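You operate a simulated robot arm through the tools that you are given. There is no shell and no other tool. Be economical: measure what you need, move in short steps, check, and stop when the job is done.

You run a simulated two-armed robot. Do the job below in one go: nothing can be reset, and whatever is moved stays where it is left.

## Task
Take the red starry packet and leave it on the shelf under the bulbs. Put the cup carton from the low shelf of the long bench on top of the large napkin carton. Put the jar labelled "sugar" from the top of the wooden table on the dark round plate and the jar marked "praline" in the small steel tray. The order is free. Set down upright: red starry packet, cup carton, jar.

It is judged by the outcome, as a careful person would: the job done as asked, and still so three seconds after it is handed in. It fails if anything else is knocked over, pushed out of place, dropped, spilled or broken. Flat cloth is picked up by pressing the open fingertips on it (5 to 10 N) and closing them slowly along it; thin cloth reads only 2 to 8 mm in the jaws.

## Robot
Two 7-joint arms with two-finger parallel grippers on one trunk, on a base that drives. Base frame: it is fixed to the floor where the robot stands at the start and does not move with it; the origin is under the middle of the robot, x ahead of it, y to its left, z up. Units: m, rad, N and s.
The left shoulder is at the start at [0.05, 0.187, 1.16], the right one opposite. Places, roughly: cinnamon jar, small jar, sugar jar [-1.5, -1.25, 1]; cup carton [0.5, -1.75, 0.25]; dark round plate [0.5, 0, 0.9]; large napkin carton [-1.5, -1.75, 1]; shelf under the bulbs [-1.8, 1.2, 1]; small steel tray [0.5, -0.4, 0.9]. Payload 3.43 kg a hand.
The tool frame of a hand sits at the grasp point between the pads (the TCP): z along the fingers, y along the line on which they close. The tips reach 0.03 m beyond it. Largest opening 0.094 m; finger width 0.028, thickness 0.01; the body of the gripper, 0.05 by 0.096 m, starts 0.055 m behind the TCP.
Orientation is that of the tool frame in the base frame, as a unit quaternion [w, x, y, z]. With the fingers straight down and closing along the base's y, the tool's x points along the base's -x, its y along +y and its z along -z.

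## Interface
- The arms move only by the tool apply_moves. It takes "left_commands", "right_commands" or both (then of equal length, played together; a hand with none holds still); each is text: rows parted by semicolons, each of 7 numbers parted by spaces: the shift along the tool's x, y, z in m, then the turn, a rotation vector about the tool's x, y, z in rad, then the closure in counts, from 0 (fully open) to 255 (shut). In form: dx dy dz ax ay az grip; .... A call has 1 to 20 rows; each row shifts and turns the commanded pose from where the row before left it, along the tool's axes as they then stand. A row lasts 0.2 s, in which the tool goes at most 0.05 m and 0.15 rad; a call with a longer step from one row to the next is refused whole, and so is a gripper value outside its range. Where a pose cannot be reached the arm comes as near as it can. A force on the tool above 40 N (or 10 N above the force at the start of the call, whichever is more), or a blocked arm, ends the call early, and 0.2 s more pass. Each finger travels about 0.153 m/s and halts on what it meets, pressing with about 25 N; the grip force reading is that of the motor and also rises with nothing between the fingers. The clock runs only during rows and for 0.2 s after the last one: add rows that do not move to give the fingers time. The reply holds the time, the measured pose of the TCP, the force on the tool along the base axes, the opening and the grip force, in the units named above and with some noise, with the torque about the TCP (base axes, N m) and any sound that the robot's microphone picked up.
- Cameras (640 x 400 px; columns grow to the right, rows downward): "scene" is now at [0.1349, -0.0381, 1.3177]; the picture's right is [-0.46, -0.89, 0.00], its down [-0.54, 0.28, -0.80] and it looks along [0.71, -0.36, -0.61] (base axes); focal length 261 px, centre (320, 200). "left" rides on the left gripper at [0.076, -0.014, -0.103] in its tool frame; the picture's right is [0.18, 0.98, 0.00], its down [-0.75, 0.14, -0.64] and it looks along [-0.63, 0.12, 0.77] (tool axes); focal length 243 px, centre (320, 200). "right" rides on the right gripper at [0.076, 0.014, -0.102] in its tool frame; the picture's right is [-0.18, 0.98, 0.00], its down [-0.75, -0.14, -0.64] and it looks along [-0.63, -0.12, 0.77] (tool axes); focal length 243 px, centre (320, 200). There is no depth. A picture from a camera that has moved, and an enlarged one, comes with that camera's place and axes in the base frame and with its lens.
- capture(camera): a new picture of that camera. The clock stands still meanwhile.
- lift_body(by): slides the trunk up (or, below 0, down) by that many m; the arms and the scene camera ride with it, the base frame stays. It gives what a move gives, with no picture.
- drive_base(legs): drives the robot by 1 to 6 legs, each [ahead, left, turn to the left] in m, m and rad, along the robot's own axes; the way and the turn of a leg run together, so that a leg with both is an arc; at most 1.5 m and 3.142 rad a leg. The arms and the cameras ride along, it lands a little off, and it stops where it bumps. It gives what a move gives.
- turn_head(pan, tilt): turns the head with the scene camera to pan (to the left, within 1.396 rad either way) and tilt (down, from -0.506 to 1.204), counted from straight ahead of the robot. It gives what a move gives.
- enlarge(camera, box): a new picture of the part [left, top, right, bottom] of that camera's present view, enlarged. The clock stands still meanwhile.
- hand_in(): hands the job in; it is judged then, once.

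Work in short steps. Places have to be worked out from the pictures, the camera data and where the tool is seen: move nearer, look again, correct. Check each grasp and each placing, and mend what went wrong. You have 165 turns and 138 pictures in all, those below and enlarged ones among them. Open the grippers and draw the arms clear of the work before you hand the job in, unless the task says otherwise; then end with one line.

The tools are called after "Request:" as a command line: name --argument value ..., lists and objects as JSON in quotes. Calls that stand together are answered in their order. apply_moves: Moves the arms, as the interface text tells. Its arguments: {"type":"object","properties":{"left_commands":{"type":"string"},"right_commands":{"type":"string"}},"required":[]} The other tools are called the same way: lift_body (by) slides the trunk up or down; drive_base (legs) drives the base; turn_head (pan, tilt) turns the head that bears the scene camera; capture (camera) takes a picture; enlarge (camera, box) takes an enlarged picture of a part of a camera's view; hand_in () hands the job in.

At the start:

```text
t: 0.0
left_ee_pos: [0.4038, 0.0147, 1.1597]
left_ee_rot: [0.001, 0.0, 1.0, 0.001]
left_contact_force: [-0.1, 0.1, -0.1]
left_moment: [-0.04, -0.03, 0.04]
left_grip_width: 0.0943
left_gripper_force: 0.0
right_ee_pos: [0.3021, -0.3536, 1.162]
right_ee_rot: [0.001, -0.001, 1.0, 0.0]
right_contact_force: [0.8, -0.8, 0.3]
right_moment: [-0.02, -0.02, 0.01]
right_grip_width: 0.0938
right_gripper_force: 0.0
trunk travel left (down, up): [-0.375, 0.057]
robot x, y, heading: [0.0011, 0.0013, 0.002]
head pan, tilt: [-0.475, 0.651]
```

scene: 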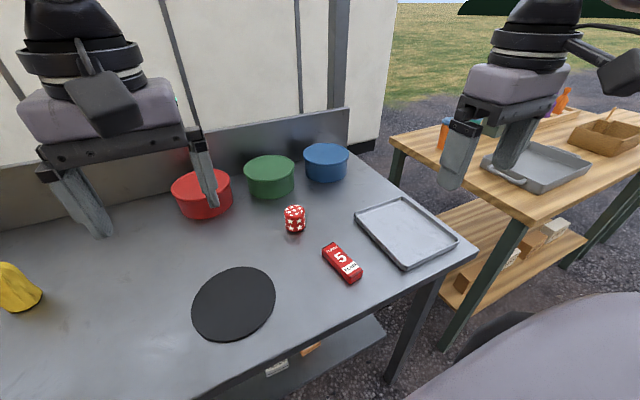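
right: 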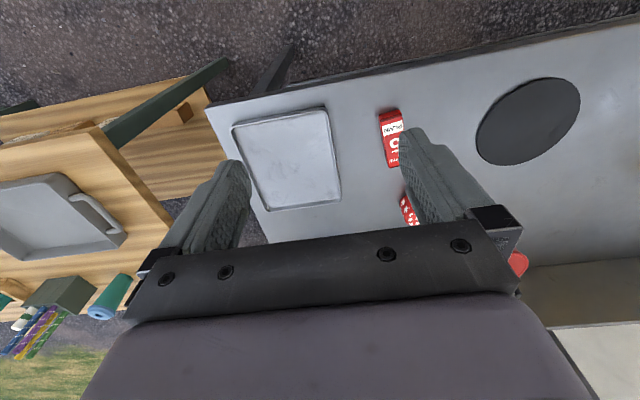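
left: 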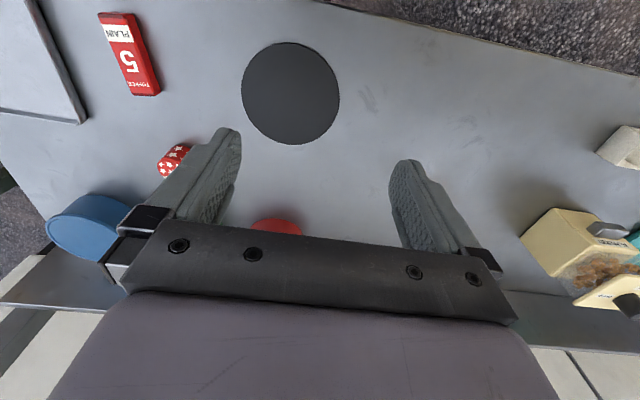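

I'll start by looking closer at the starry packet and the bench.

Request:
enlarge --camera "scene" --box '[160, 120, 480, 320]'

Request:
enlarge --camera "scene" --box '[400, 80, 640, 300]'

```text
2.00 times, centred on (320, 220) of scene
camera zoom: at [0.1349, -0.0381, 1.3177], right [-0.46, -0.89, 0.0], down [-0.54, 0.28, -0.8], along [0.71, -0.36, -0.61], focal length 522 px, centre (320, 160)
```

zoom: 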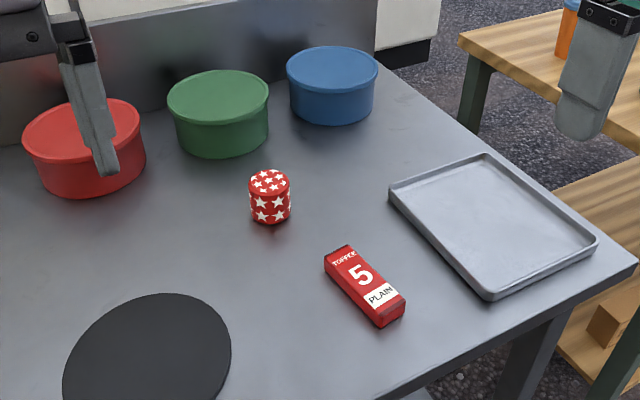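

```text
1.82 times, centred on (520, 190) of scene
camera zoom: at [0.1349, -0.0381, 1.3177], right [-0.46, -0.89, 0.0], down [-0.54, 0.28, -0.8], along [0.71, -0.36, -0.61], focal length 475 px, centre (-44, 218)
```

zoom: 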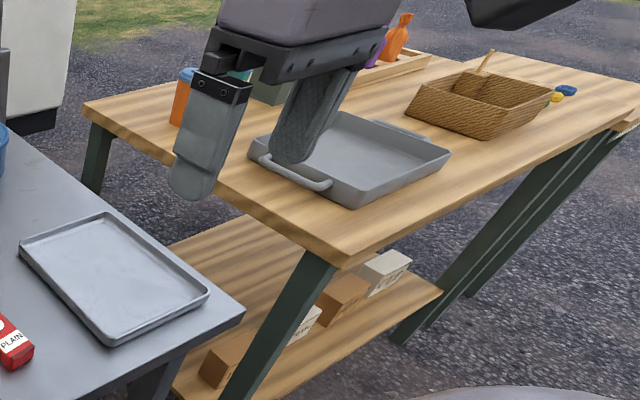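

The red starry round thing may or may not be the packet; I'll survey the rest of the place by turning the head.

Request:
turn_head --pan 1.2 --tilt 0.4

Request:
capture --camera "scene"

Request:
turn_head --pan -1.39 --tilt 0.4

Request:
capture --camera "scene"

```text
t: 1.7
left_ee_pos: [0.4033, 0.0146, 1.1586]
left_ee_rot: [0.001, 0.0, 1.0, 0.0]
left_contact_force: [0.5, 0.0, -0.1]
left_moment: [0.01, -0.03, 0.01]
left_grip_width: 0.094
left_gripper_force: 0.1
right_ee_pos: [0.3016, -0.3543, 1.1627]
right_ee_rot: [0.0, -0.001, 1.0, 0.0]
right_contact_force: [-0.2, 0.1, 0.1]
right_moment: [-0.01, -0.01, -0.02]
right_grip_width: 0.094
right_gripper_force: 0.1
trunk travel left (down, up): [-0.375, 0.057]
robot x, y, heading: [0.0002, 0.0015, -0.001]
head pan, tilt: [1.201, 0.4]
```

```text
132 pictures are left
camera scene: at [0.0914, 0.0878, 1.3405], right [0.93, -0.36, 0.0], down [-0.14, -0.36, -0.92], along [0.33, 0.86, -0.39], focal length 261 px, centre (320, 200)
```

scene: 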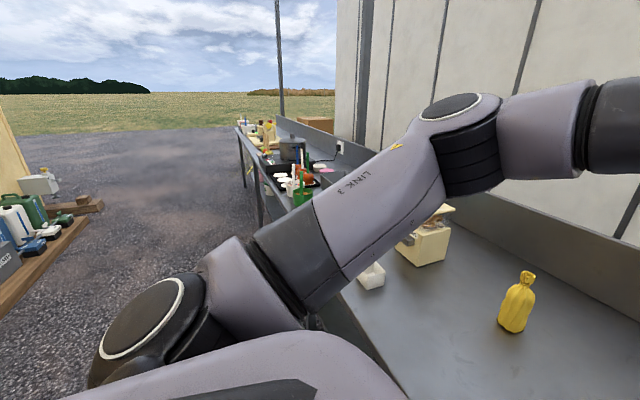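

```text
t: 4.0
left_ee_pos: [0.4033, 0.0148, 1.1591]
left_ee_rot: [0.001, 0.0, 1.0, 0.001]
left_contact_force: [-0.3, 0.3, 0.3]
left_moment: [0.0, -0.03, 0.01]
left_grip_width: 0.0939
left_gripper_force: 0.0
right_ee_pos: [0.3026, -0.3535, 1.162]
right_ee_rot: [0.0, 0.0, 1.0, 0.001]
right_contact_force: [0.4, 0.0, 0.0]
right_moment: [0.0, 0.0, 0.01]
right_grip_width: 0.0939
right_gripper_force: 0.1
trunk travel left (down, up): [-0.375, 0.057]
robot x, y, heading: [0.0001, 0.001, -0.003]
head pan, tilt: [-1.389, 0.4]
```

```text
131 pictures are left
camera scene: at [0.0746, -0.0896, 1.3405], right [-0.98, -0.18, 0.0], down [-0.07, 0.38, -0.92], along [0.17, -0.91, -0.39], focal length 261 px, centre (320, 200)
```

scene: 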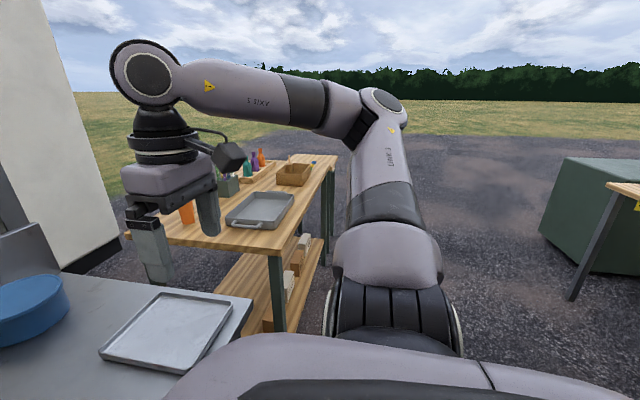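

The remaining places are behind. I'll back off a little and turn around to look.

Request:
drive_base --legs '[[-0.3, 0, 0], [0, 0, 1.57], [0, 0, 1.57]]'

Request:
turn_head --pan 0.5 --tilt 0.3

Request:
capture --camera "scene"

Request:
turn_head --pan -0.6 --tilt 0.3

Request:
capture --camera "scene"

```text
t: 13.6
left_ee_pos: [-0.6984, 0.0035, 1.1596]
left_ee_rot: [0.0, 1.0, -0.023, 0.0]
left_contact_force: [-0.1, 0.6, -0.6]
left_moment: [-0.01, -0.01, -0.03]
left_grip_width: 0.0937
left_gripper_force: 0.0
right_ee_pos: [-0.5812, 0.3672, 1.1623]
right_ee_rot: [0.001, 1.0, -0.021, 0.0]
right_contact_force: [-0.5, -0.8, -0.6]
right_moment: [0.03, 0.0, 0.0]
right_grip_width: 0.094
right_gripper_force: 0.0
trunk travel left (down, up): [-0.375, 0.057]
robot x, y, heading: [-0.2986, -0.0002, 3.096]
head pan, tilt: [-1.389, 0.4]
```

```text
t: 15.5
left_ee_pos: [-0.7, 0.0052, 1.1592]
left_ee_rot: [0.0, 1.0, -0.023, 0.0]
left_contact_force: [-0.6, -0.2, 0.0]
left_moment: [-0.02, 0.01, -0.03]
left_grip_width: 0.0941
left_gripper_force: 0.1
right_ee_pos: [-0.582, 0.3683, 1.1615]
right_ee_rot: [0.001, 1.0, -0.021, 0.001]
right_contact_force: [-0.2, 0.1, 0.7]
right_moment: [0.01, -0.04, -0.01]
right_grip_width: 0.0938
right_gripper_force: 0.1
trunk travel left (down, up): [-0.375, 0.057]
robot x, y, heading: [-0.296, -0.0007, 3.098]
head pan, tilt: [0.499, 0.3]
```

```text
130 pictures are left
camera scene: at [-0.4386, -0.0367, 1.3497], right [-0.44, 0.9, 0.0], down [0.27, 0.13, -0.96], along [-0.86, -0.42, -0.3], focal length 261 px, centre (320, 200)
```

scene: 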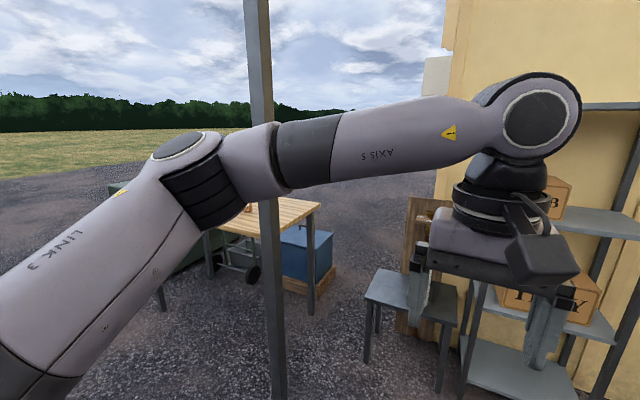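

```text
t: 16.8
left_ee_pos: [-0.6989, 0.0045, 1.1591]
left_ee_rot: [0.0, 1.0, -0.022, -0.001]
left_contact_force: [-0.9, -0.1, 0.4]
left_moment: [0.0, 0.0, -0.04]
left_grip_width: 0.0942
left_gripper_force: 0.1
right_ee_pos: [-0.582, 0.368, 1.1626]
right_ee_rot: [0.0, 1.0, -0.022, -0.001]
right_contact_force: [0.4, 0.3, -0.6]
right_moment: [0.02, 0.01, 0.01]
right_grip_width: 0.0943
right_gripper_force: 0.0
trunk travel left (down, up): [-0.375, 0.057]
robot x, y, heading: [-0.2976, 0.0012, 3.094]
head pan, tilt: [-0.6, 0.3]
```

```text
129 pictures are left
camera scene: at [-0.4293, 0.0603, 1.3497], right [0.6, 0.8, 0.0], down [0.24, -0.18, -0.96], along [-0.76, 0.57, -0.3], focal length 261 px, centre (320, 200)
```

scene: 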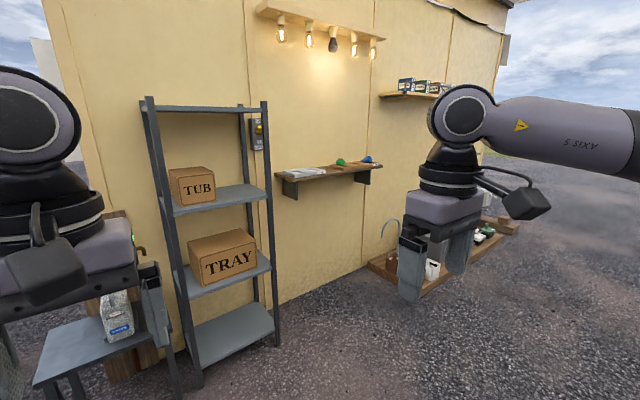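

The bulb shelf is on the yellow wall. I'll zoom in on it, and drive toward the wooden table afterwards.

Request:
enlarge --camera "scene" --box '[250, 130, 410, 230]'

Request:
enlarge --camera "left" --box '[0, 0, 640, 400]'

```text
4.00 times, centred on (330, 180) of scene
camera zoom: at [-0.4293, 0.0603, 1.3497], right [0.6, 0.8, 0.0], down [0.24, -0.18, -0.96], along [-0.76, 0.57, -0.3], focal length 1045 px, centre (280, 280)
```

zoom: 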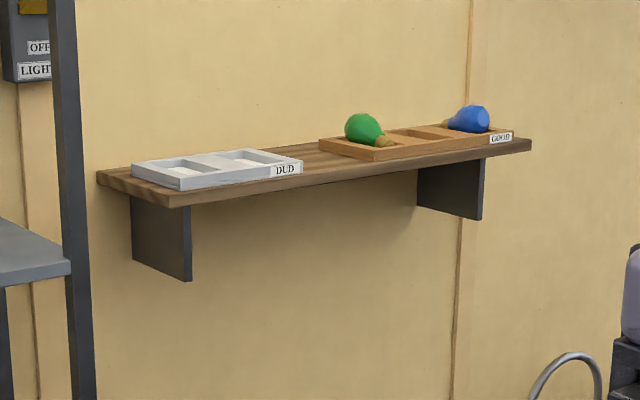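

```text
1.00 times, centred on (320, 200) of left
camera zoom: at [-0.6227, 0.0168, 1.262], right [0.14, -0.99, 0.0], down [-0.76, -0.11, 0.64], along [-0.64, -0.09, -0.77], focal length 243 px, centre (320, 200)
```

zoom: 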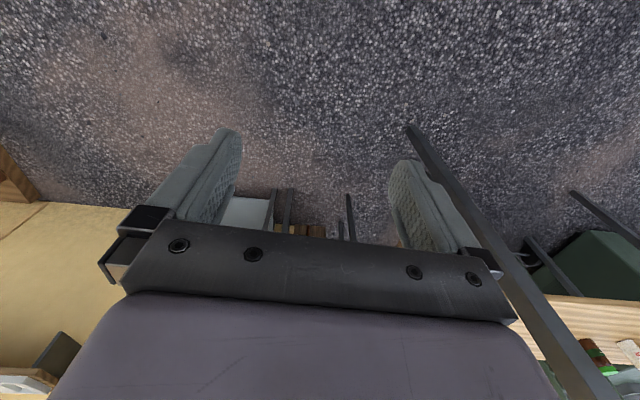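

Bulb shelf: top z≈1.0, x≈-1.70 (front edge) to wall, gap between trays y≈1.08–1.25. A post stands near (-1.08,-0.54). I'll drive left to view the wooden table.

Request:
drive_base --legs '[[0, 1.1, 0]]'

Request:
turn_head --pan 0.0 --tilt 0.35

Request:
capture --camera "scene"

Request:
turn_head --pan 1.3 --tilt 0.5

Request:
capture --camera "scene"

```text
t: 22.4
left_ee_pos: [-0.7435, -1.0976, 1.1589]
left_ee_rot: [-0.001, 1.0, -0.017, -0.001]
left_contact_force: [0.7, -0.4, -0.3]
left_moment: [-0.01, -0.02, 0.05]
left_grip_width: 0.0941
left_gripper_force: 0.1
right_ee_pos: [-0.6292, -0.7315, 1.1625]
right_ee_rot: [0.0, 1.0, -0.018, 0.0]
right_contact_force: [-1.0, 0.2, 0.6]
right_moment: [0.03, -0.01, 0.0]
right_grip_width: 0.0939
right_gripper_force: 0.0
trunk travel left (down, up): [-0.375, 0.057]
robot x, y, heading: [-0.3387, -1.0967, 3.105]
head pan, tilt: [-0.6, 0.3]
```

```text
t: 23.4
left_ee_pos: [-0.7447, -1.0957, 1.1596]
left_ee_rot: [0.0, 1.0, -0.018, 0.0]
left_contact_force: [0.0, 0.6, 0.4]
left_moment: [0.01, -0.01, -0.01]
left_grip_width: 0.0941
left_gripper_force: 0.1
right_ee_pos: [-0.6298, -0.7332, 1.1627]
right_ee_rot: [0.001, 1.0, -0.017, -0.001]
right_contact_force: [-0.6, 0.9, -0.4]
right_moment: [0.04, 0.02, 0.0]
right_grip_width: 0.0941
right_gripper_force: 0.1
trunk travel left (down, up): [-0.375, 0.057]
robot x, y, heading: [-0.3411, -1.0999, 3.106]
head pan, tilt: [0.0, 0.351]
```

```text
126 pictures are left
camera scene: at [-0.4924, -1.0902, 1.345], right [0.04, 1.0, 0.0], down [0.34, -0.01, -0.94], along [-0.94, 0.03, -0.34], focal length 261 px, centre (320, 200)
```

scene: 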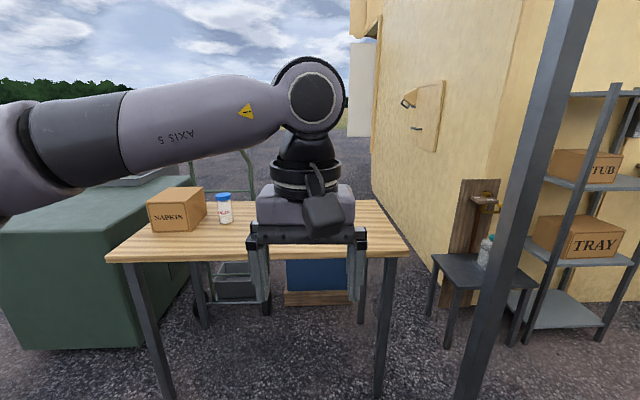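

```text
t: 24.9
left_ee_pos: [-0.744, -1.0968, 1.1579]
left_ee_rot: [0.001, 1.0, -0.017, -0.001]
left_contact_force: [-0.1, 0.6, 0.2]
left_moment: [-0.03, 0.02, -0.03]
left_grip_width: 0.0939
left_gripper_force: 0.0
right_ee_pos: [-0.6296, -0.732, 1.1622]
right_ee_rot: [0.0, 1.0, -0.017, 0.0]
right_contact_force: [0.0, 0.5, -0.5]
right_moment: [0.01, 0.02, -0.02]
right_grip_width: 0.0939
right_gripper_force: 0.0
trunk travel left (down, up): [-0.375, 0.057]
robot x, y, heading: [-0.3392, -1.0983, 3.109]
head pan, tilt: [1.3, 0.499]
```

```text
125 pictures are left
camera scene: at [-0.4268, -1.1804, 1.3313], right [-0.95, 0.3, 0.0], down [0.14, 0.46, -0.88], along [-0.27, -0.84, -0.48], focal length 261 px, centre (320, 200)
```

scene: 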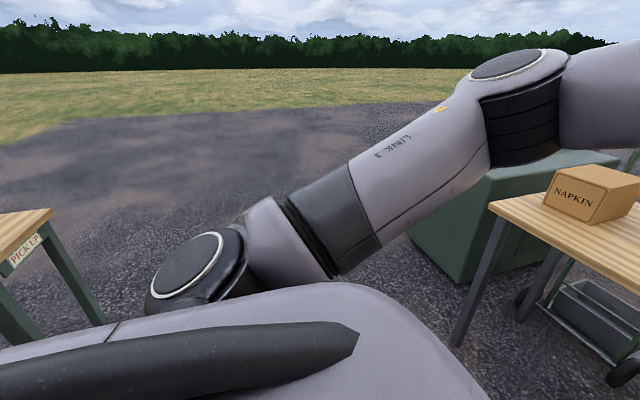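

The table holds the napkin carton and jars; the arm hides some jars. I'll shift left to see them on the other side of the gripper.

Request:
drive_base --legs '[[0, 0.5, 0]]'

Request:
turn_head --pan -0.2 --tilt 0.4

Request:
capture --camera "scene"

```text
t: 27.9
left_ee_pos: [-0.7593, -1.5986, 1.1584]
left_ee_rot: [0.0, 1.0, -0.016, -0.001]
left_contact_force: [0.0, 0.6, 0.1]
left_moment: [0.02, 0.02, -0.01]
left_grip_width: 0.0939
left_gripper_force: 0.0
right_ee_pos: [-0.6479, -1.2363, 1.1629]
right_ee_rot: [0.0, 1.0, -0.015, 0.0]
right_contact_force: [0.3, -0.5, 0.7]
right_moment: [-0.01, -0.03, -0.04]
right_grip_width: 0.0941
right_gripper_force: 0.1
trunk travel left (down, up): [-0.375, 0.057]
robot x, y, heading: [-0.3586, -1.5957, 3.112]
head pan, tilt: [1.3, 0.499]
```

```text
t: 29.5
left_ee_pos: [-0.7606, -1.5994, 1.1582]
left_ee_rot: [-0.001, 1.0, -0.015, -0.001]
left_contact_force: [-0.8, 0.8, 0.2]
left_moment: [-0.03, 0.01, 0.02]
left_grip_width: 0.0942
left_gripper_force: 0.2
right_ee_pos: [-0.6472, -1.2354, 1.1626]
right_ee_rot: [0.0, 1.0, -0.015, 0.0]
right_contact_force: [-0.8, 0.0, 0.3]
right_moment: [-0.03, -0.05, 0.01]
right_grip_width: 0.0941
right_gripper_force: 0.0
trunk travel left (down, up): [-0.375, 0.057]
robot x, y, heading: [-0.3542, -1.5974, 3.116]
head pan, tilt: [-0.201, 0.4]
```

```text
124 pictures are left
camera scene: at [-0.506, -1.5736, 1.3405], right [0.23, 0.97, 0.0], down [0.38, -0.09, -0.92], along [-0.9, 0.21, -0.39], focal length 261 px, centre (320, 200)
```

scene: 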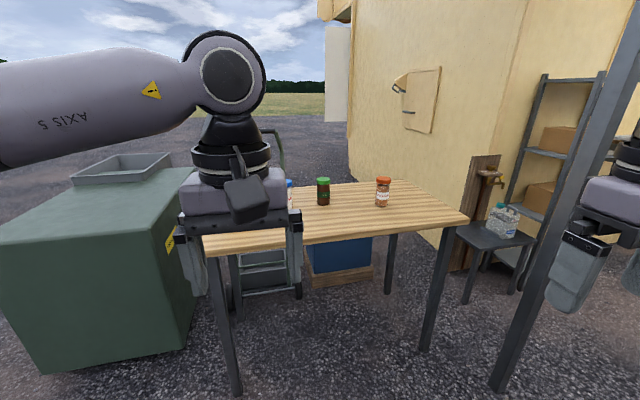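

Request:
enlarge --camera "scene" --box '[270, 150, 430, 250]'

```text
4.00 times, centred on (350, 200) of scene
camera zoom: at [-0.506, -1.5736, 1.3405], right [0.23, 0.97, 0.0], down [0.38, -0.09, -0.92], along [-0.9, 0.21, -0.39], focal length 1045 px, centre (200, 200)
```

zoom: 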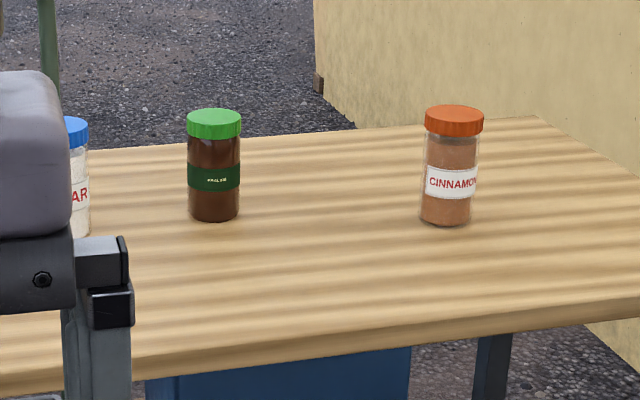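

Sugar jar ≈(-1.575,-1.48), green jar ≈(-1.57,-1.31), cinnamon ≈(-1.50,-1.05); table top z≈0.85, near edge x≈-1.26. I'll drive in front of the table with both hands lined up.

Request:
drive_base --legs '[[0.5, -0.2, 0.026]]'

Request:
capture --camera "left"

Request:
capture --camera "right"

Request:
capture --camera "scene"

```text
t: 32.6
left_ee_pos: [-1.2666, -1.4061, 1.1595]
left_ee_rot: [0.0, 1.0, 0.001, 0.0]
left_contact_force: [-0.8, 0.5, 0.1]
left_moment: [-0.03, 0.0, -0.01]
left_grip_width: 0.0939
left_gripper_force: 0.1
right_ee_pos: [-1.1652, -1.0367, 1.1621]
right_ee_rot: [0.0, 1.0, 0.002, 0.001]
right_contact_force: [0.0, -0.1, -0.2]
right_moment: [0.0, 0.01, 0.01]
right_grip_width: 0.094
right_gripper_force: 0.1
trunk travel left (down, up): [-0.375, 0.057]
robot x, y, heading: [-0.8626, -1.3944, -3.143]
head pan, tilt: [-0.201, 0.4]
```

```text
122 pictures are left
camera left: at [-1.1905, -1.3894, 1.2619], right [0.19, -0.98, 0.0], down [-0.75, -0.14, 0.64], along [-0.63, -0.12, -0.77], focal length 243 px, centre (320, 200)
```

left: 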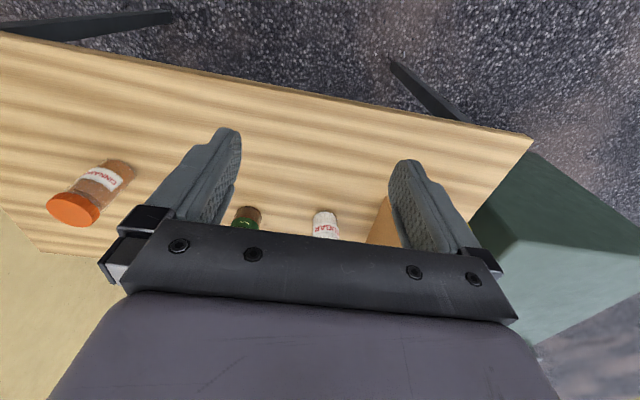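

```text
121 pictures are left
camera right: at [-1.0889, -1.0519, 1.2644], right [-0.18, -0.98, 0.0], down [-0.75, 0.14, 0.64], along [-0.63, 0.12, -0.77], focal length 243 px, centre (320, 200)
```

right: 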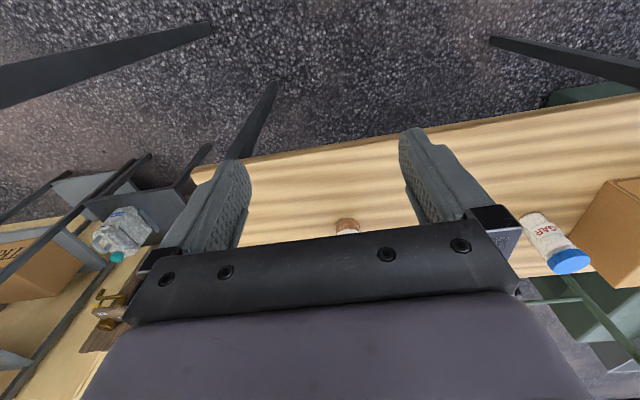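

```text
120 pictures are left
camera scene: at [-1.0131, -1.3711, 1.3404], right [0.2, 0.98, 0.0], down [0.38, -0.08, -0.92], along [-0.9, 0.18, -0.39], focal length 261 px, centre (320, 200)
```

scene: 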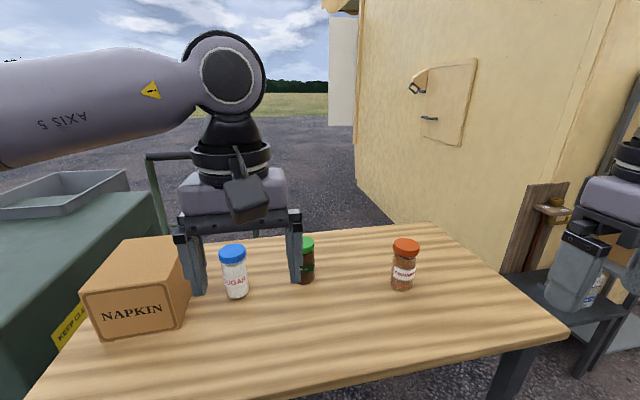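

Sugar ≈(-1.567,-1.479), green ≈(-1.585,-1.30), lids z≈0.985, napkin carton front ≈x -1.50, y -1.75..-1.59, top ≈0.97. I'll drive 0.15 ahead and move the left hand above the sugar jar.

Request:
drive_base --legs '[[0.15, 0, 0]]'

Request:
capture --camera "right"

Request:
capture --camera "scene"

```text
t: 34.0
left_ee_pos: [-1.4155, -1.4039, 1.1593]
left_ee_rot: [0.0, 1.0, -0.001, 0.0]
left_contact_force: [-0.7, 0.4, -0.9]
left_moment: [-0.01, -0.01, 0.01]
left_grip_width: 0.094
left_gripper_force: 0.1
right_ee_pos: [-1.3144, -1.0374, 1.1627]
right_ee_rot: [0.0, 1.0, 0.0, 0.001]
right_contact_force: [-0.2, -0.1, -0.4]
right_moment: [0.0, 0.01, 0.01]
right_grip_width: 0.0943
right_gripper_force: 0.1
trunk travel left (down, up): [-0.375, 0.057]
robot x, y, heading: [-1.011, -1.392, 3.139]
head pan, tilt: [-0.201, 0.4]
```

```text
119 pictures are left
camera right: at [-1.2379, -1.0515, 1.2643], right [-0.18, -0.98, 0.0], down [-0.75, 0.14, 0.64], along [-0.63, 0.12, -0.77], focal length 243 px, centre (320, 200)
```

right: 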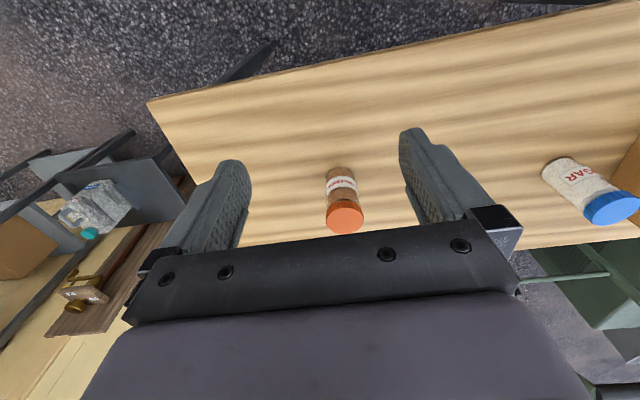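

```text
118 pictures are left
camera scene: at [-1.1629, -1.3709, 1.3403], right [0.2, 0.98, 0.0], down [0.38, -0.08, -0.92], along [-0.9, 0.18, -0.39], focal length 261 px, centre (320, 200)
```

scene: 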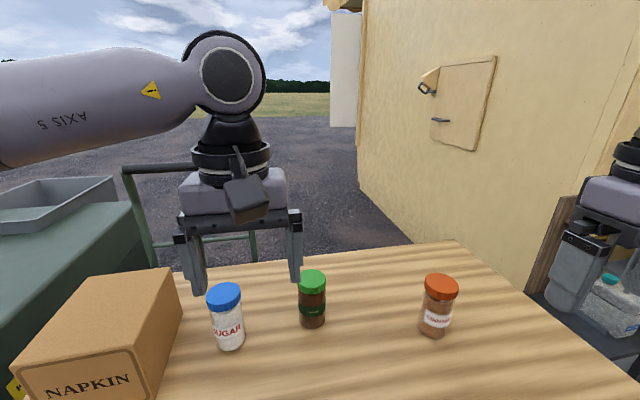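

Request:
enlarge --camera "scene" --box '[280, 260, 344, 340]'

Request:
apply_moves --left_commands "-0.04 0.018 0 0 0 0 0; -0.04 0.018 0 0 0 0 0; -0.04 0.018 0 0 0 0 0; -0.038 0.019 0 0 0 0 0; 0 0 0.03 0 0 0 0; 0 0 0.03 0 0 0 0; 0 0 0 0 0 0 0"

Request:
capture --camera "left"

Request:
capture --camera "scene"

```text
5.00 times, centred on (312, 300) of scene
camera zoom: at [-1.1629, -1.3709, 1.3403], right [0.2, 0.98, 0.0], down [0.38, -0.08, -0.92], along [-0.9, 0.18, -0.39], focal length 1306 px, centre (360, -300)
```

zoom: 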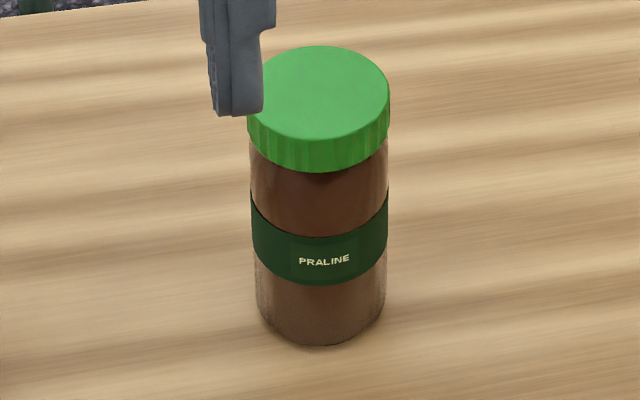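

```text
t: 35.6
left_ee_pos: [-1.5745, -1.4756, 1.099]
left_ee_rot: [-0.001, 1.0, 0.0, -0.001]
left_contact_force: [0.6, 0.6, -0.7]
left_moment: [0.02, -0.01, 0.01]
left_grip_width: 0.094
left_gripper_force: 0.0
right_ee_pos: [-1.3147, -1.0376, 1.1628]
right_ee_rot: [0.0, 1.0, 0.0, -0.001]
right_contact_force: [0.0, -0.8, -0.6]
right_moment: [0.02, 0.02, 0.05]
right_grip_width: 0.0937
right_gripper_force: 0.2
trunk travel left (down, up): [-0.375, 0.057]
robot x, y, heading: [-1.011, -1.3893, 3.141]
head pan, tilt: [-0.201, 0.4]
```

```text
116 pictures are left
camera left: at [-1.4982, -1.4602, 1.2019], right [0.18, -0.98, 0.0], down [-0.75, -0.14, 0.64], along [-0.63, -0.12, -0.77], focal length 243 px, centre (320, 200)
```

left: 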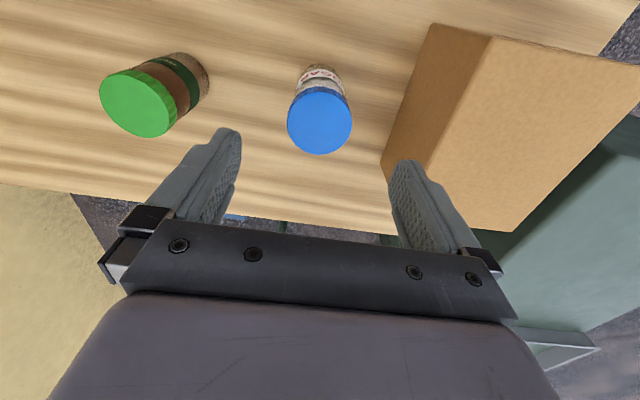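

```text
115 pictures are left
camera scene: at [-1.1619, -1.3709, 1.3405], right [0.2, 0.98, 0.0], down [0.38, -0.08, -0.92], along [-0.9, 0.18, -0.39], focal length 261 px, centre (320, 200)
```

scene: 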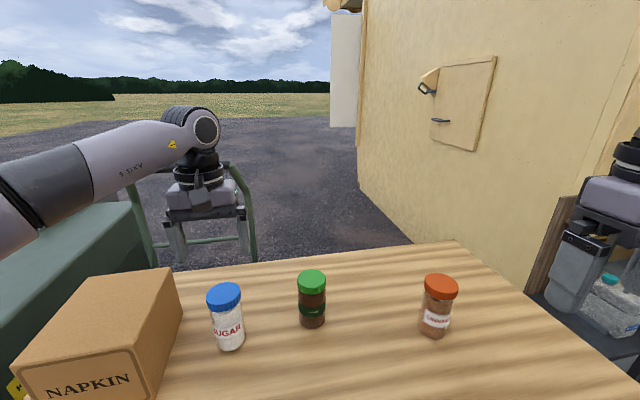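

The jar is labelled PRALINE. The left hand is centred over the sugar jar to within 7 mm; I'll correct and descend, then close.

Request:
apply_moves --left_commands "-0.007 0 0.02 0 0 0 0; 0 0 0.04 0 0 0 0; 0 0 0.04 0 0 0 0; 0 0 0.03 0 0 0 0; 0 0 0.017 0 0 0 0; 0 0 0 0 0 0 0; 0 0 0 0 0 0 140; 0 0 0 0 0 0 140; 0 0 0 0 0 0 140; 0 0 0 0 0 0 180; 0 0 0 0 0 0 220; 0 0 0 0 0 0 220"

Request:
capture --camera "scene"

```text
t: 38.2
left_ee_pos: [-1.5787, -1.4761, 0.9524]
left_ee_rot: [0.0, 1.0, 0.0, -0.002]
left_contact_force: [-0.4, -0.7, -1.8]
left_moment: [-0.04, -0.07, 0.01]
left_grip_width: 0.0662
left_gripper_force: 25.1
right_ee_pos: [-1.3144, -1.0371, 1.1627]
right_ee_rot: [0.0, 1.0, 0.0, -0.001]
right_contact_force: [0.2, -0.2, 0.0]
right_moment: [-0.01, 0.0, 0.01]
right_grip_width: 0.094
right_gripper_force: 0.1
trunk travel left (down, up): [-0.375, 0.057]
robot x, y, heading: [-1.0162, -1.3918, 3.135]
head pan, tilt: [-0.201, 0.4]
```

```text
114 pictures are left
camera scene: at [-1.1621, -1.371, 1.3405], right [0.2, 0.98, 0.0], down [0.38, -0.08, -0.92], along [-0.9, 0.18, -0.39], focal length 261 px, centre (320, 200)
```

scene: 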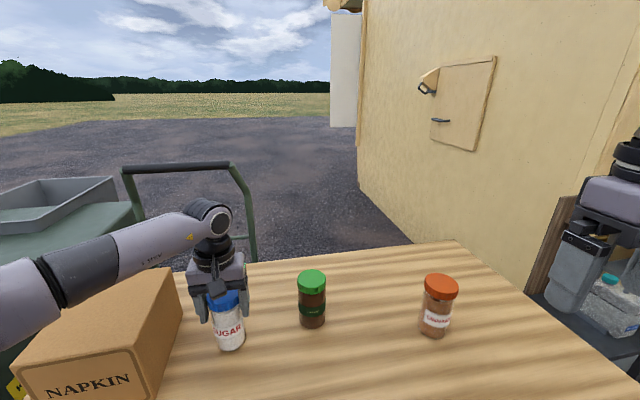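

Sugar jar gripped (66 mm). Lift it and draw it back clear.

Request:
apply_moves --left_commands "0 0 -0.02 0 0 0 230; 0 0 -0.03 0 0 0 230; 0 0 -0.04 0 0 0 230; 0 0 -0.04 0 0 0 230; 0 0 -0.04 0 0 0 230; 0 0 -0.03 0 0 0 230; 0.03 0.01 0 0 0 0 230; 0.04 0.015 0 0 0 0 230; 0.04 0.015 0 0 0 0 230; 0.04 0.015 0 0 0 0 230; 0.04 0.01 0 0 0 0 230; 0 0 0 0 0 0 230"

Request:
capture --camera "scene"

Request:
capture --camera "left"

```text
t: 40.8
left_ee_pos: [-1.392, -1.5409, 1.1522]
left_ee_rot: [0.0, 1.0, 0.0, -0.001]
left_contact_force: [-0.1, 0.1, -3.7]
left_moment: [-0.01, -0.05, 0.0]
left_grip_width: 0.0657
left_gripper_force: 24.7
right_ee_pos: [-1.3144, -1.0371, 1.1622]
right_ee_rot: [0.0, 1.0, -0.001, 0.0]
right_contact_force: [-0.4, -0.1, -0.2]
right_moment: [0.0, -0.01, 0.0]
right_grip_width: 0.0939
right_gripper_force: 0.1
trunk travel left (down, up): [-0.375, 0.057]
robot x, y, heading: [-1.0125, -1.3884, 3.14]
head pan, tilt: [-0.201, 0.4]
```

```text
113 pictures are left
camera scene: at [-1.1625, -1.3708, 1.3404], right [0.2, 0.98, 0.0], down [0.38, -0.08, -0.92], along [-0.9, 0.18, -0.39], focal length 261 px, centre (320, 200)
```

scene: 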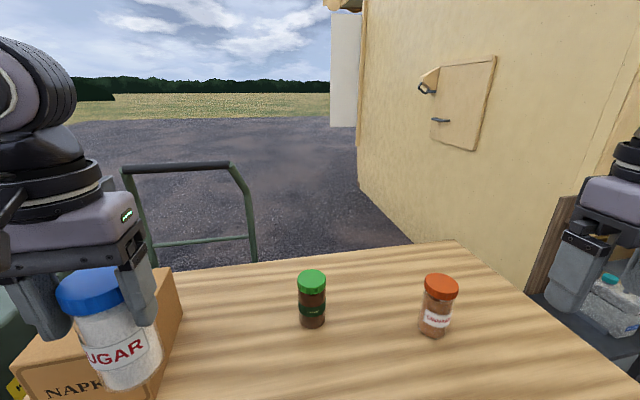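

```text
112 pictures are left
camera left: at [-1.3154, -1.5266, 1.2548], right [0.18, -0.98, 0.0], down [-0.75, -0.14, 0.64], along [-0.63, -0.12, -0.77], focal length 243 px, centre (320, 200)
```

left: 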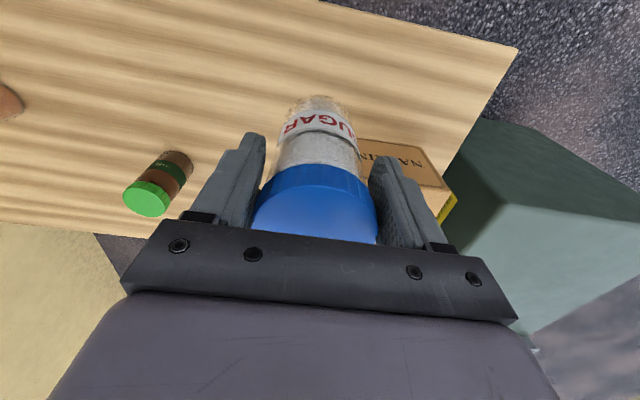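

Now the right hand goes above the praline jar.

Request:
apply_moves --right_commands "-0.035 0.033 0 0 0 0 0; -0.035 0.033 0 0 0 0 0; -0.035 0.033 0 0 0 0 0; -0.035 0.033 0 0 0 0 0; -0.035 0.033 0 0 0 0 0; -0.035 0.033 0 0 0 0 0; -0.035 0.033 0 0 0 0 0; -0.033 0.035 0 0 0 0 0; 0 0 0.03 0 0 0 0; 0 0 0.03 0 0 0 0; 0 0 0 0 0 0 0"

Request:
capture --camera "right"

```text
t: 43.2
left_ee_pos: [-1.392, -1.5416, 1.1524]
left_ee_rot: [0.0, 1.0, -0.002, 0.0]
left_contact_force: [0.3, 0.0, -3.4]
left_moment: [-0.01, -0.01, 0.0]
left_grip_width: 0.0648
left_gripper_force: 25.3
right_ee_pos: [-1.4886, -1.1936, 1.0961]
right_ee_rot: [0.0, 1.0, 0.0, 0.0]
right_contact_force: [-0.4, -1.1, -0.2]
right_moment: [0.01, 0.0, 0.0]
right_grip_width: 0.0938
right_gripper_force: 0.0
right hand out of reach, approached as far as the arm can: row 5, 6, 7, 8
trunk travel left (down, up): [-0.375, 0.057]
robot x, y, heading: [-1.0148, -1.3894, 3.141]
head pan, tilt: [-0.201, 0.4]
```

```text
111 pictures are left
camera right: at [-1.4116, -1.2084, 1.1975], right [-0.18, -0.98, 0.0], down [-0.75, 0.14, 0.64], along [-0.63, 0.12, -0.77], focal length 243 px, centre (320, 200)
```

right: 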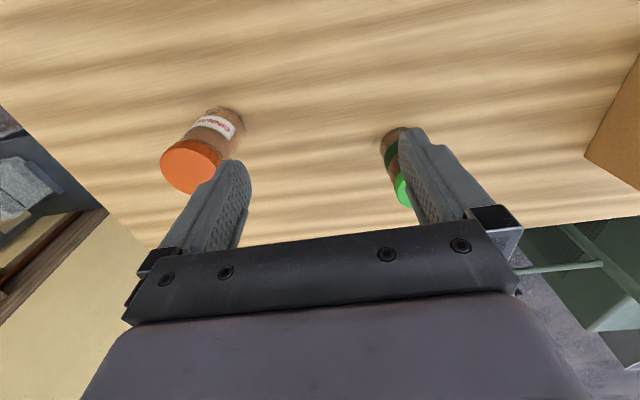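

The right arm stalled short; I'll retry from the lower height.

Request:
apply_moves --right_commands "-0.03 0.03 0 0 0 0 0; -0.03 0.03 0 0 0 0 0; -0.03 0.03 0 0 0 0 0; 0 0 0 0 0 0 0"

Request:
turn_head --pan -0.1 --tilt 0.95

Request:
capture --camera "scene"

```text
t: 44.2
left_ee_pos: [-1.3909, -1.5427, 1.1529]
left_ee_rot: [-0.001, 1.0, 0.0, -0.001]
left_contact_force: [-0.5, -0.3, -2.6]
left_moment: [0.0, -0.06, 0.0]
left_grip_width: 0.0652
left_gripper_force: 24.9
right_ee_pos: [-1.4979, -1.2026, 1.0956]
right_ee_rot: [-0.001, 1.0, 0.0, 0.0]
right_contact_force: [-1.0, 0.2, -0.6]
right_moment: [-0.01, -0.03, -0.01]
right_grip_width: 0.0936
right_gripper_force: 0.0
right hand out of reach, approached as far as the arm can: row 1, 2, 3
trunk travel left (down, up): [-0.375, 0.057]
robot x, y, heading: [-1.0104, -1.3913, 3.141]
head pan, tilt: [-0.201, 0.4]
```

```text
t: 45.1
left_ee_pos: [-1.3914, -1.5424, 1.1521]
left_ee_rot: [0.0, 1.0, -0.001, -0.002]
left_contact_force: [0.1, 0.4, -2.4]
left_moment: [-0.01, -0.07, 0.01]
left_grip_width: 0.0651
left_gripper_force: 24.9
right_ee_pos: [-1.4984, -1.2035, 1.0942]
right_ee_rot: [0.0, 1.0, 0.0, 0.0]
right_contact_force: [0.0, -0.7, 0.2]
right_moment: [0.01, -0.02, 0.02]
right_grip_width: 0.0941
right_gripper_force: 0.1
trunk travel left (down, up): [-0.375, 0.057]
robot x, y, heading: [-1.0119, -1.3918, 3.14]
head pan, tilt: [-0.099, 0.949]
```

```text
110 pictures are left
camera scene: at [-1.1439, -1.3823, 1.2939], right [0.1, 0.99, 0.0], down [0.81, -0.08, -0.58], along [-0.58, 0.06, -0.81], focal length 261 px, centre (320, 200)
```

scene: 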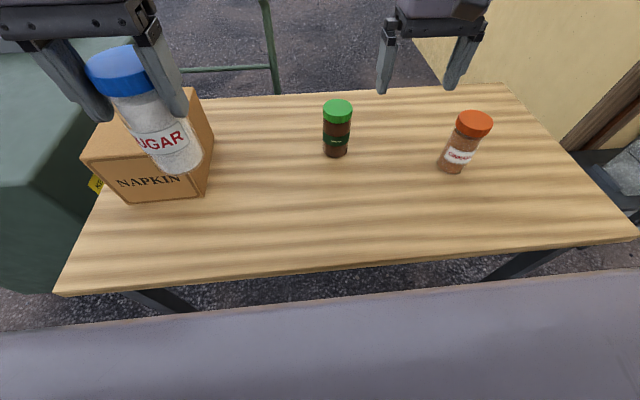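

Right arm's reach is limited higher up; I'll shift the base left 0.10 m and ahead 0.04, then try lower down with the fingers astride the jar.

Request:
drive_base --legs '[[0.04, 0.1, 0]]'

Request:
capture --camera "right"

Request:
capture --camera "scene"

```text
t: 46.3
left_ee_pos: [-1.4318, -1.6435, 1.1518]
left_ee_rot: [0.0, 1.0, -0.002, -0.001]
left_contact_force: [1.1, 0.4, -3.1]
left_moment: [-0.01, -0.05, 0.0]
left_grip_width: 0.0649
left_gripper_force: 24.7
right_ee_pos: [-1.5376, -1.3026, 1.0949]
right_ee_rot: [0.0, 1.0, 0.0, 0.001]
right_contact_force: [-0.5, 0.4, 0.2]
right_moment: [0.04, 0.02, 0.01]
right_grip_width: 0.094
right_gripper_force: 0.1
trunk travel left (down, up): [-0.375, 0.057]
robot x, y, heading: [-1.0472, -1.494, 3.139]
head pan, tilt: [-0.099, 0.949]
```

```text
109 pictures are left
camera right: at [-1.4613, -1.3184, 1.1971], right [-0.18, -0.98, 0.0], down [-0.75, 0.14, 0.64], along [-0.63, 0.12, -0.77], focal length 243 px, centre (320, 200)
```

right: 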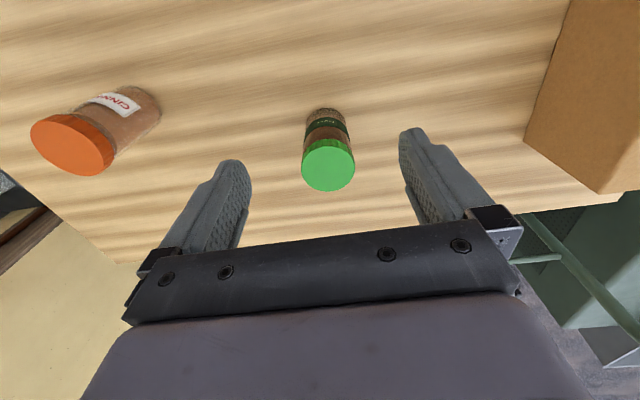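

```text
108 pictures are left
camera scene: at [-1.1843, -1.4834, 1.2938], right [0.1, 0.99, 0.0], down [0.81, -0.08, -0.58], along [-0.58, 0.06, -0.81], focal length 261 px, centre (320, 200)
```

scene: 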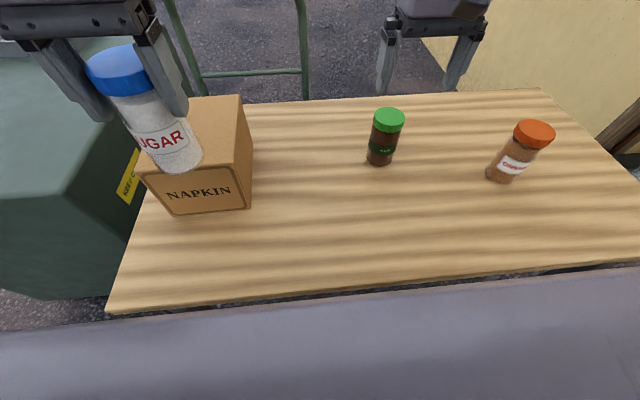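

Praline lid is ≈0.06 m ahead of the right TCP, laterally centred. Descend behind it, then move forward astride it.

Request:
apply_moves --right_commands "0 0 0.04 0 0 0 0; 0 0 0.04 0 0 0 0; 0 0 0.04 0 0 0 0; 0 0 0.028 0 0 0 0; -0.015 0 0 0 0 0 0; -0.02 0 0 0 0 0 0; -0.02 0 0 0 0 0 0; -0.006 0 0 0 0 0 0; 0 0 0 0 0 0 0"

Request:
capture --camera "right"

Request:
capture --camera "scene"

```text
t: 48.3
left_ee_pos: [-1.4323, -1.6432, 1.1516]
left_ee_rot: [-0.001, 1.0, -0.001, -0.001]
left_contact_force: [-0.2, -1.6, -3.6]
left_moment: [0.03, -0.06, 0.0]
left_grip_width: 0.0645
left_gripper_force: 25.7
right_ee_pos: [-1.5544, -1.2616, 0.9684]
right_ee_rot: [0.001, 1.0, 0.001, 0.0]
right_contact_force: [0.2, 0.3, 0.5]
right_moment: [0.02, 0.02, 0.01]
right_grip_width: 0.0938
right_gripper_force: 0.1
right hand out of reach, approached as far as the arm can: row 3, 4, 5, 6, 7, 8
trunk travel left (down, up): [-0.375, 0.057]
robot x, y, heading: [-1.0526, -1.4913, 3.134]
head pan, tilt: [-0.099, 0.949]
```

```text
107 pictures are left
camera right: at [-1.4787, -1.2767, 1.0706], right [-0.18, -0.98, 0.0], down [-0.75, 0.14, 0.64], along [-0.63, 0.12, -0.77], focal length 243 px, centre (320, 200)
```

right: 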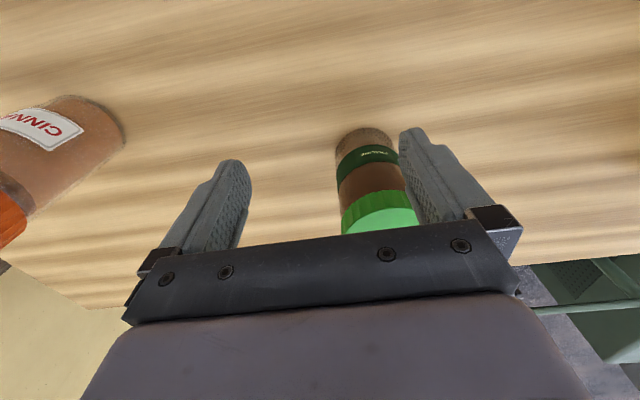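

```text
106 pictures are left
camera scene: at [-1.184, -1.4826, 1.2938], right [0.1, 0.99, 0.0], down [0.81, -0.08, -0.58], along [-0.58, 0.06, -0.81], focal length 261 px, centre (320, 200)
```

scene: 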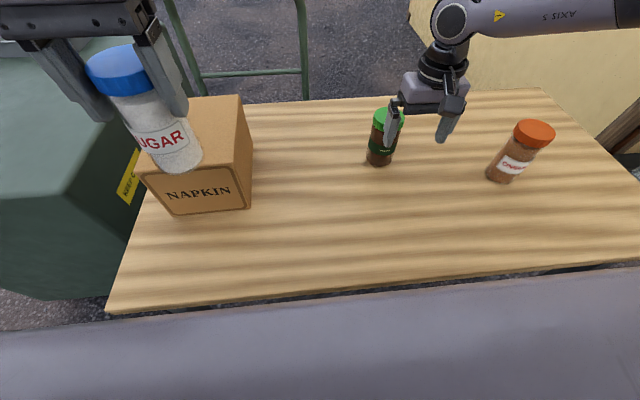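

The right arm can't get there pointing straight down without swinging off; I'll rise, retreat and tilt the tool forward about 35° to gain reach.

Request:
apply_moves --right_commands "0.01 0 -0.02 0 0 0 0; 0.01 0 -0.03 0 0 0 0; 0.01 0 -0.04 0 0 0 0; 0.01 0.02 -0.02 0 0 0 0; 0.01 0.02 0 0 0 0 0; 0 0 0 0 -0.12 0 0; 0 0 0 0 -0.12 0 0; 0 0 0 0 -0.12 0 0; 0 0 0 0 -0.12 0 0; 0 0 0 0 -0.12 0 0; 0 0 0 0 0 0 0"

Request:
capture --camera "right"

Request:
capture --camera "scene"

```text
t: 50.7
left_ee_pos: [-1.4323, -1.6423, 1.1525]
left_ee_rot: [0.0, 1.0, 0.0, -0.001]
left_contact_force: [0.6, 0.3, -3.1]
left_moment: [0.03, -0.03, -0.05]
left_grip_width: 0.0645
left_gripper_force: 24.7
right_ee_pos: [-1.5058, -1.302, 1.0784]
right_ee_rot: [0.0, 0.955, -0.001, -0.297]
right_contact_force: [-0.2, 0.0, -1.1]
right_moment: [-0.02, -0.01, 0.0]
right_grip_width: 0.0941
right_gripper_force: 0.1
trunk travel left (down, up): [-0.375, 0.057]
robot x, y, heading: [-1.0529, -1.4908, 3.146]
head pan, tilt: [-0.099, 0.949]
```

```text
105 pictures are left
camera right: at [-1.3845, -1.3169, 1.1194], right [-0.15, -0.98, 0.11], down [-0.26, 0.14, 0.96], along [-0.95, 0.12, -0.27], focal length 243 px, centre (320, 200)
```

right: 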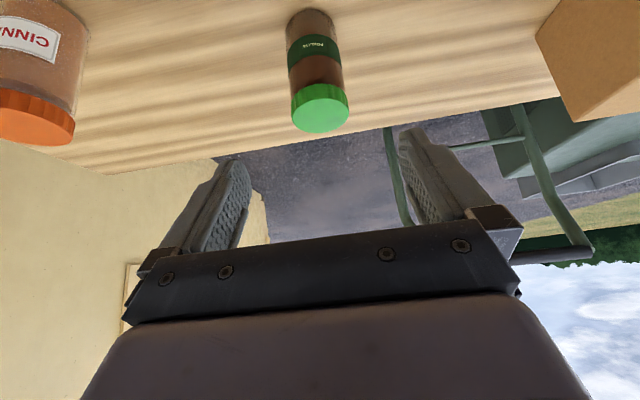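

```text
104 pictures are left
camera scene: at [-1.184, -1.4827, 1.2938], right [0.1, 0.99, 0.0], down [0.81, -0.08, -0.58], along [-0.58, 0.06, -0.81], focal length 261 px, centre (320, 200)
```

scene: 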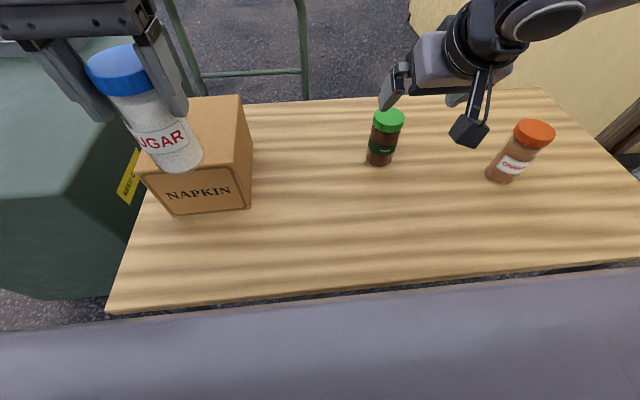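

The tilt works and the jar is straight along the approach axis. Approach along tool z by ~0.149 m and grip.

Request:
apply_moves --right_commands "0.004 0 0.03 0 0 0 0; 0 0 0.03 0 0 0 0; 0 0 0.03 0 0 0 0; 0 0 0.03 0 0 0 0; 0 0 0.029 0 0 0 0; 0 0 0 0 0 0 0; 0 0 0 0 0 0 0"

Request:
capture --camera "right"

Request:
capture --camera "scene"

```text
t: 52.3
left_ee_pos: [-1.4318, -1.6405, 1.1522]
left_ee_rot: [0.0, 1.0, -0.001, -0.001]
left_contact_force: [0.3, 0.0, -2.6]
left_moment: [0.01, -0.08, 0.0]
left_grip_width: 0.0643
left_gripper_force: 24.6
right_ee_pos: [-1.5858, -1.3019, 0.9556]
right_ee_rot: [0.001, 0.955, -0.001, -0.295]
right_contact_force: [-0.5, 0.1, 0.3]
right_moment: [0.02, 0.01, -0.01]
right_grip_width: 0.0941
right_gripper_force: 0.0
trunk travel left (down, up): [-0.375, 0.057]
robot x, y, heading: [-1.0522, -1.4899, 3.142]
head pan, tilt: [-0.099, 0.949]
```

```text
103 pictures are left
camera right: at [-1.4644, -1.3167, 0.9957], right [-0.15, -0.98, 0.1], down [-0.26, 0.14, 0.96], along [-0.95, 0.12, -0.28], focal length 243 px, centre (320, 200)
```

right: 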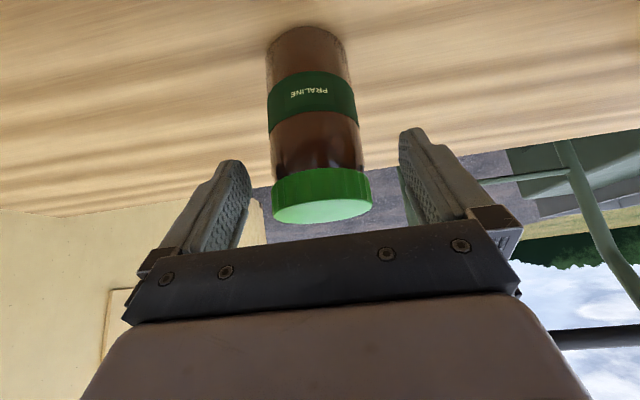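

```text
102 pictures are left
camera scene: at [-1.1841, -1.4826, 1.2938], right [0.1, 0.99, 0.0], down [0.81, -0.08, -0.58], along [-0.58, 0.06, -0.81], focal length 261 px, centre (320, 200)
```

scene: 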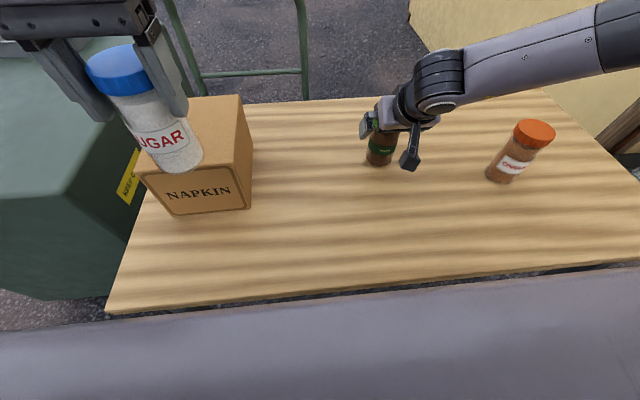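

Fingers straddle the lid, centred. Close.

Request:
apply_moves --right_commands "0 0 0 0 0 0 60; 0 0 0 0 0 0 100; 0 0 0 0 0 0 140; 0 0 0 0 0 0 180; 0 0 0 0 0 0 220; 0 0 0 0 0 0 230"

Request:
capture --camera "right"

```text
t: 53.7
left_ee_pos: [-1.4313, -1.6415, 1.1522]
left_ee_rot: [0.0, 1.0, -0.001, -0.001]
left_contact_force: [-0.4, -0.4, -3.1]
left_moment: [0.01, -0.06, 0.01]
left_grip_width: 0.0641
left_gripper_force: 25.5
right_ee_pos: [-1.5851, -1.3016, 0.9545]
right_ee_rot: [0.0, 0.955, -0.001, -0.296]
right_contact_force: [-0.5, 1.7, 1.7]
right_moment: [0.08, 0.14, -0.07]
right_grip_width: 0.0588
right_gripper_force: 25.1
trunk travel left (down, up): [-0.375, 0.057]
robot x, y, heading: [-1.0554, -1.4939, 3.138]
head pan, tilt: [-0.099, 0.949]
```

```text
101 pictures are left
camera right: at [-1.4643, -1.3165, 0.9959], right [-0.15, -0.98, 0.1], down [-0.26, 0.14, 0.96], along [-0.95, 0.12, -0.28], focal length 243 px, centre (320, 200)
```

right: 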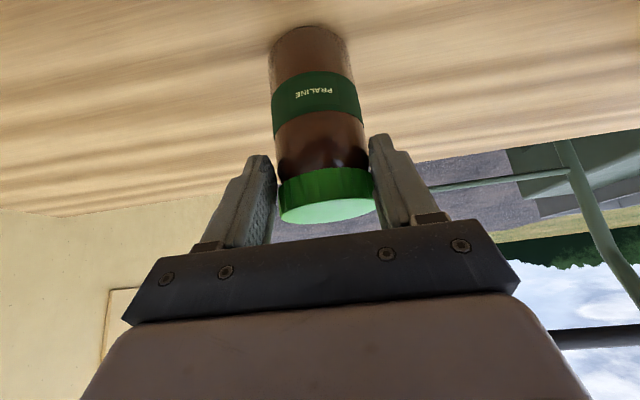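

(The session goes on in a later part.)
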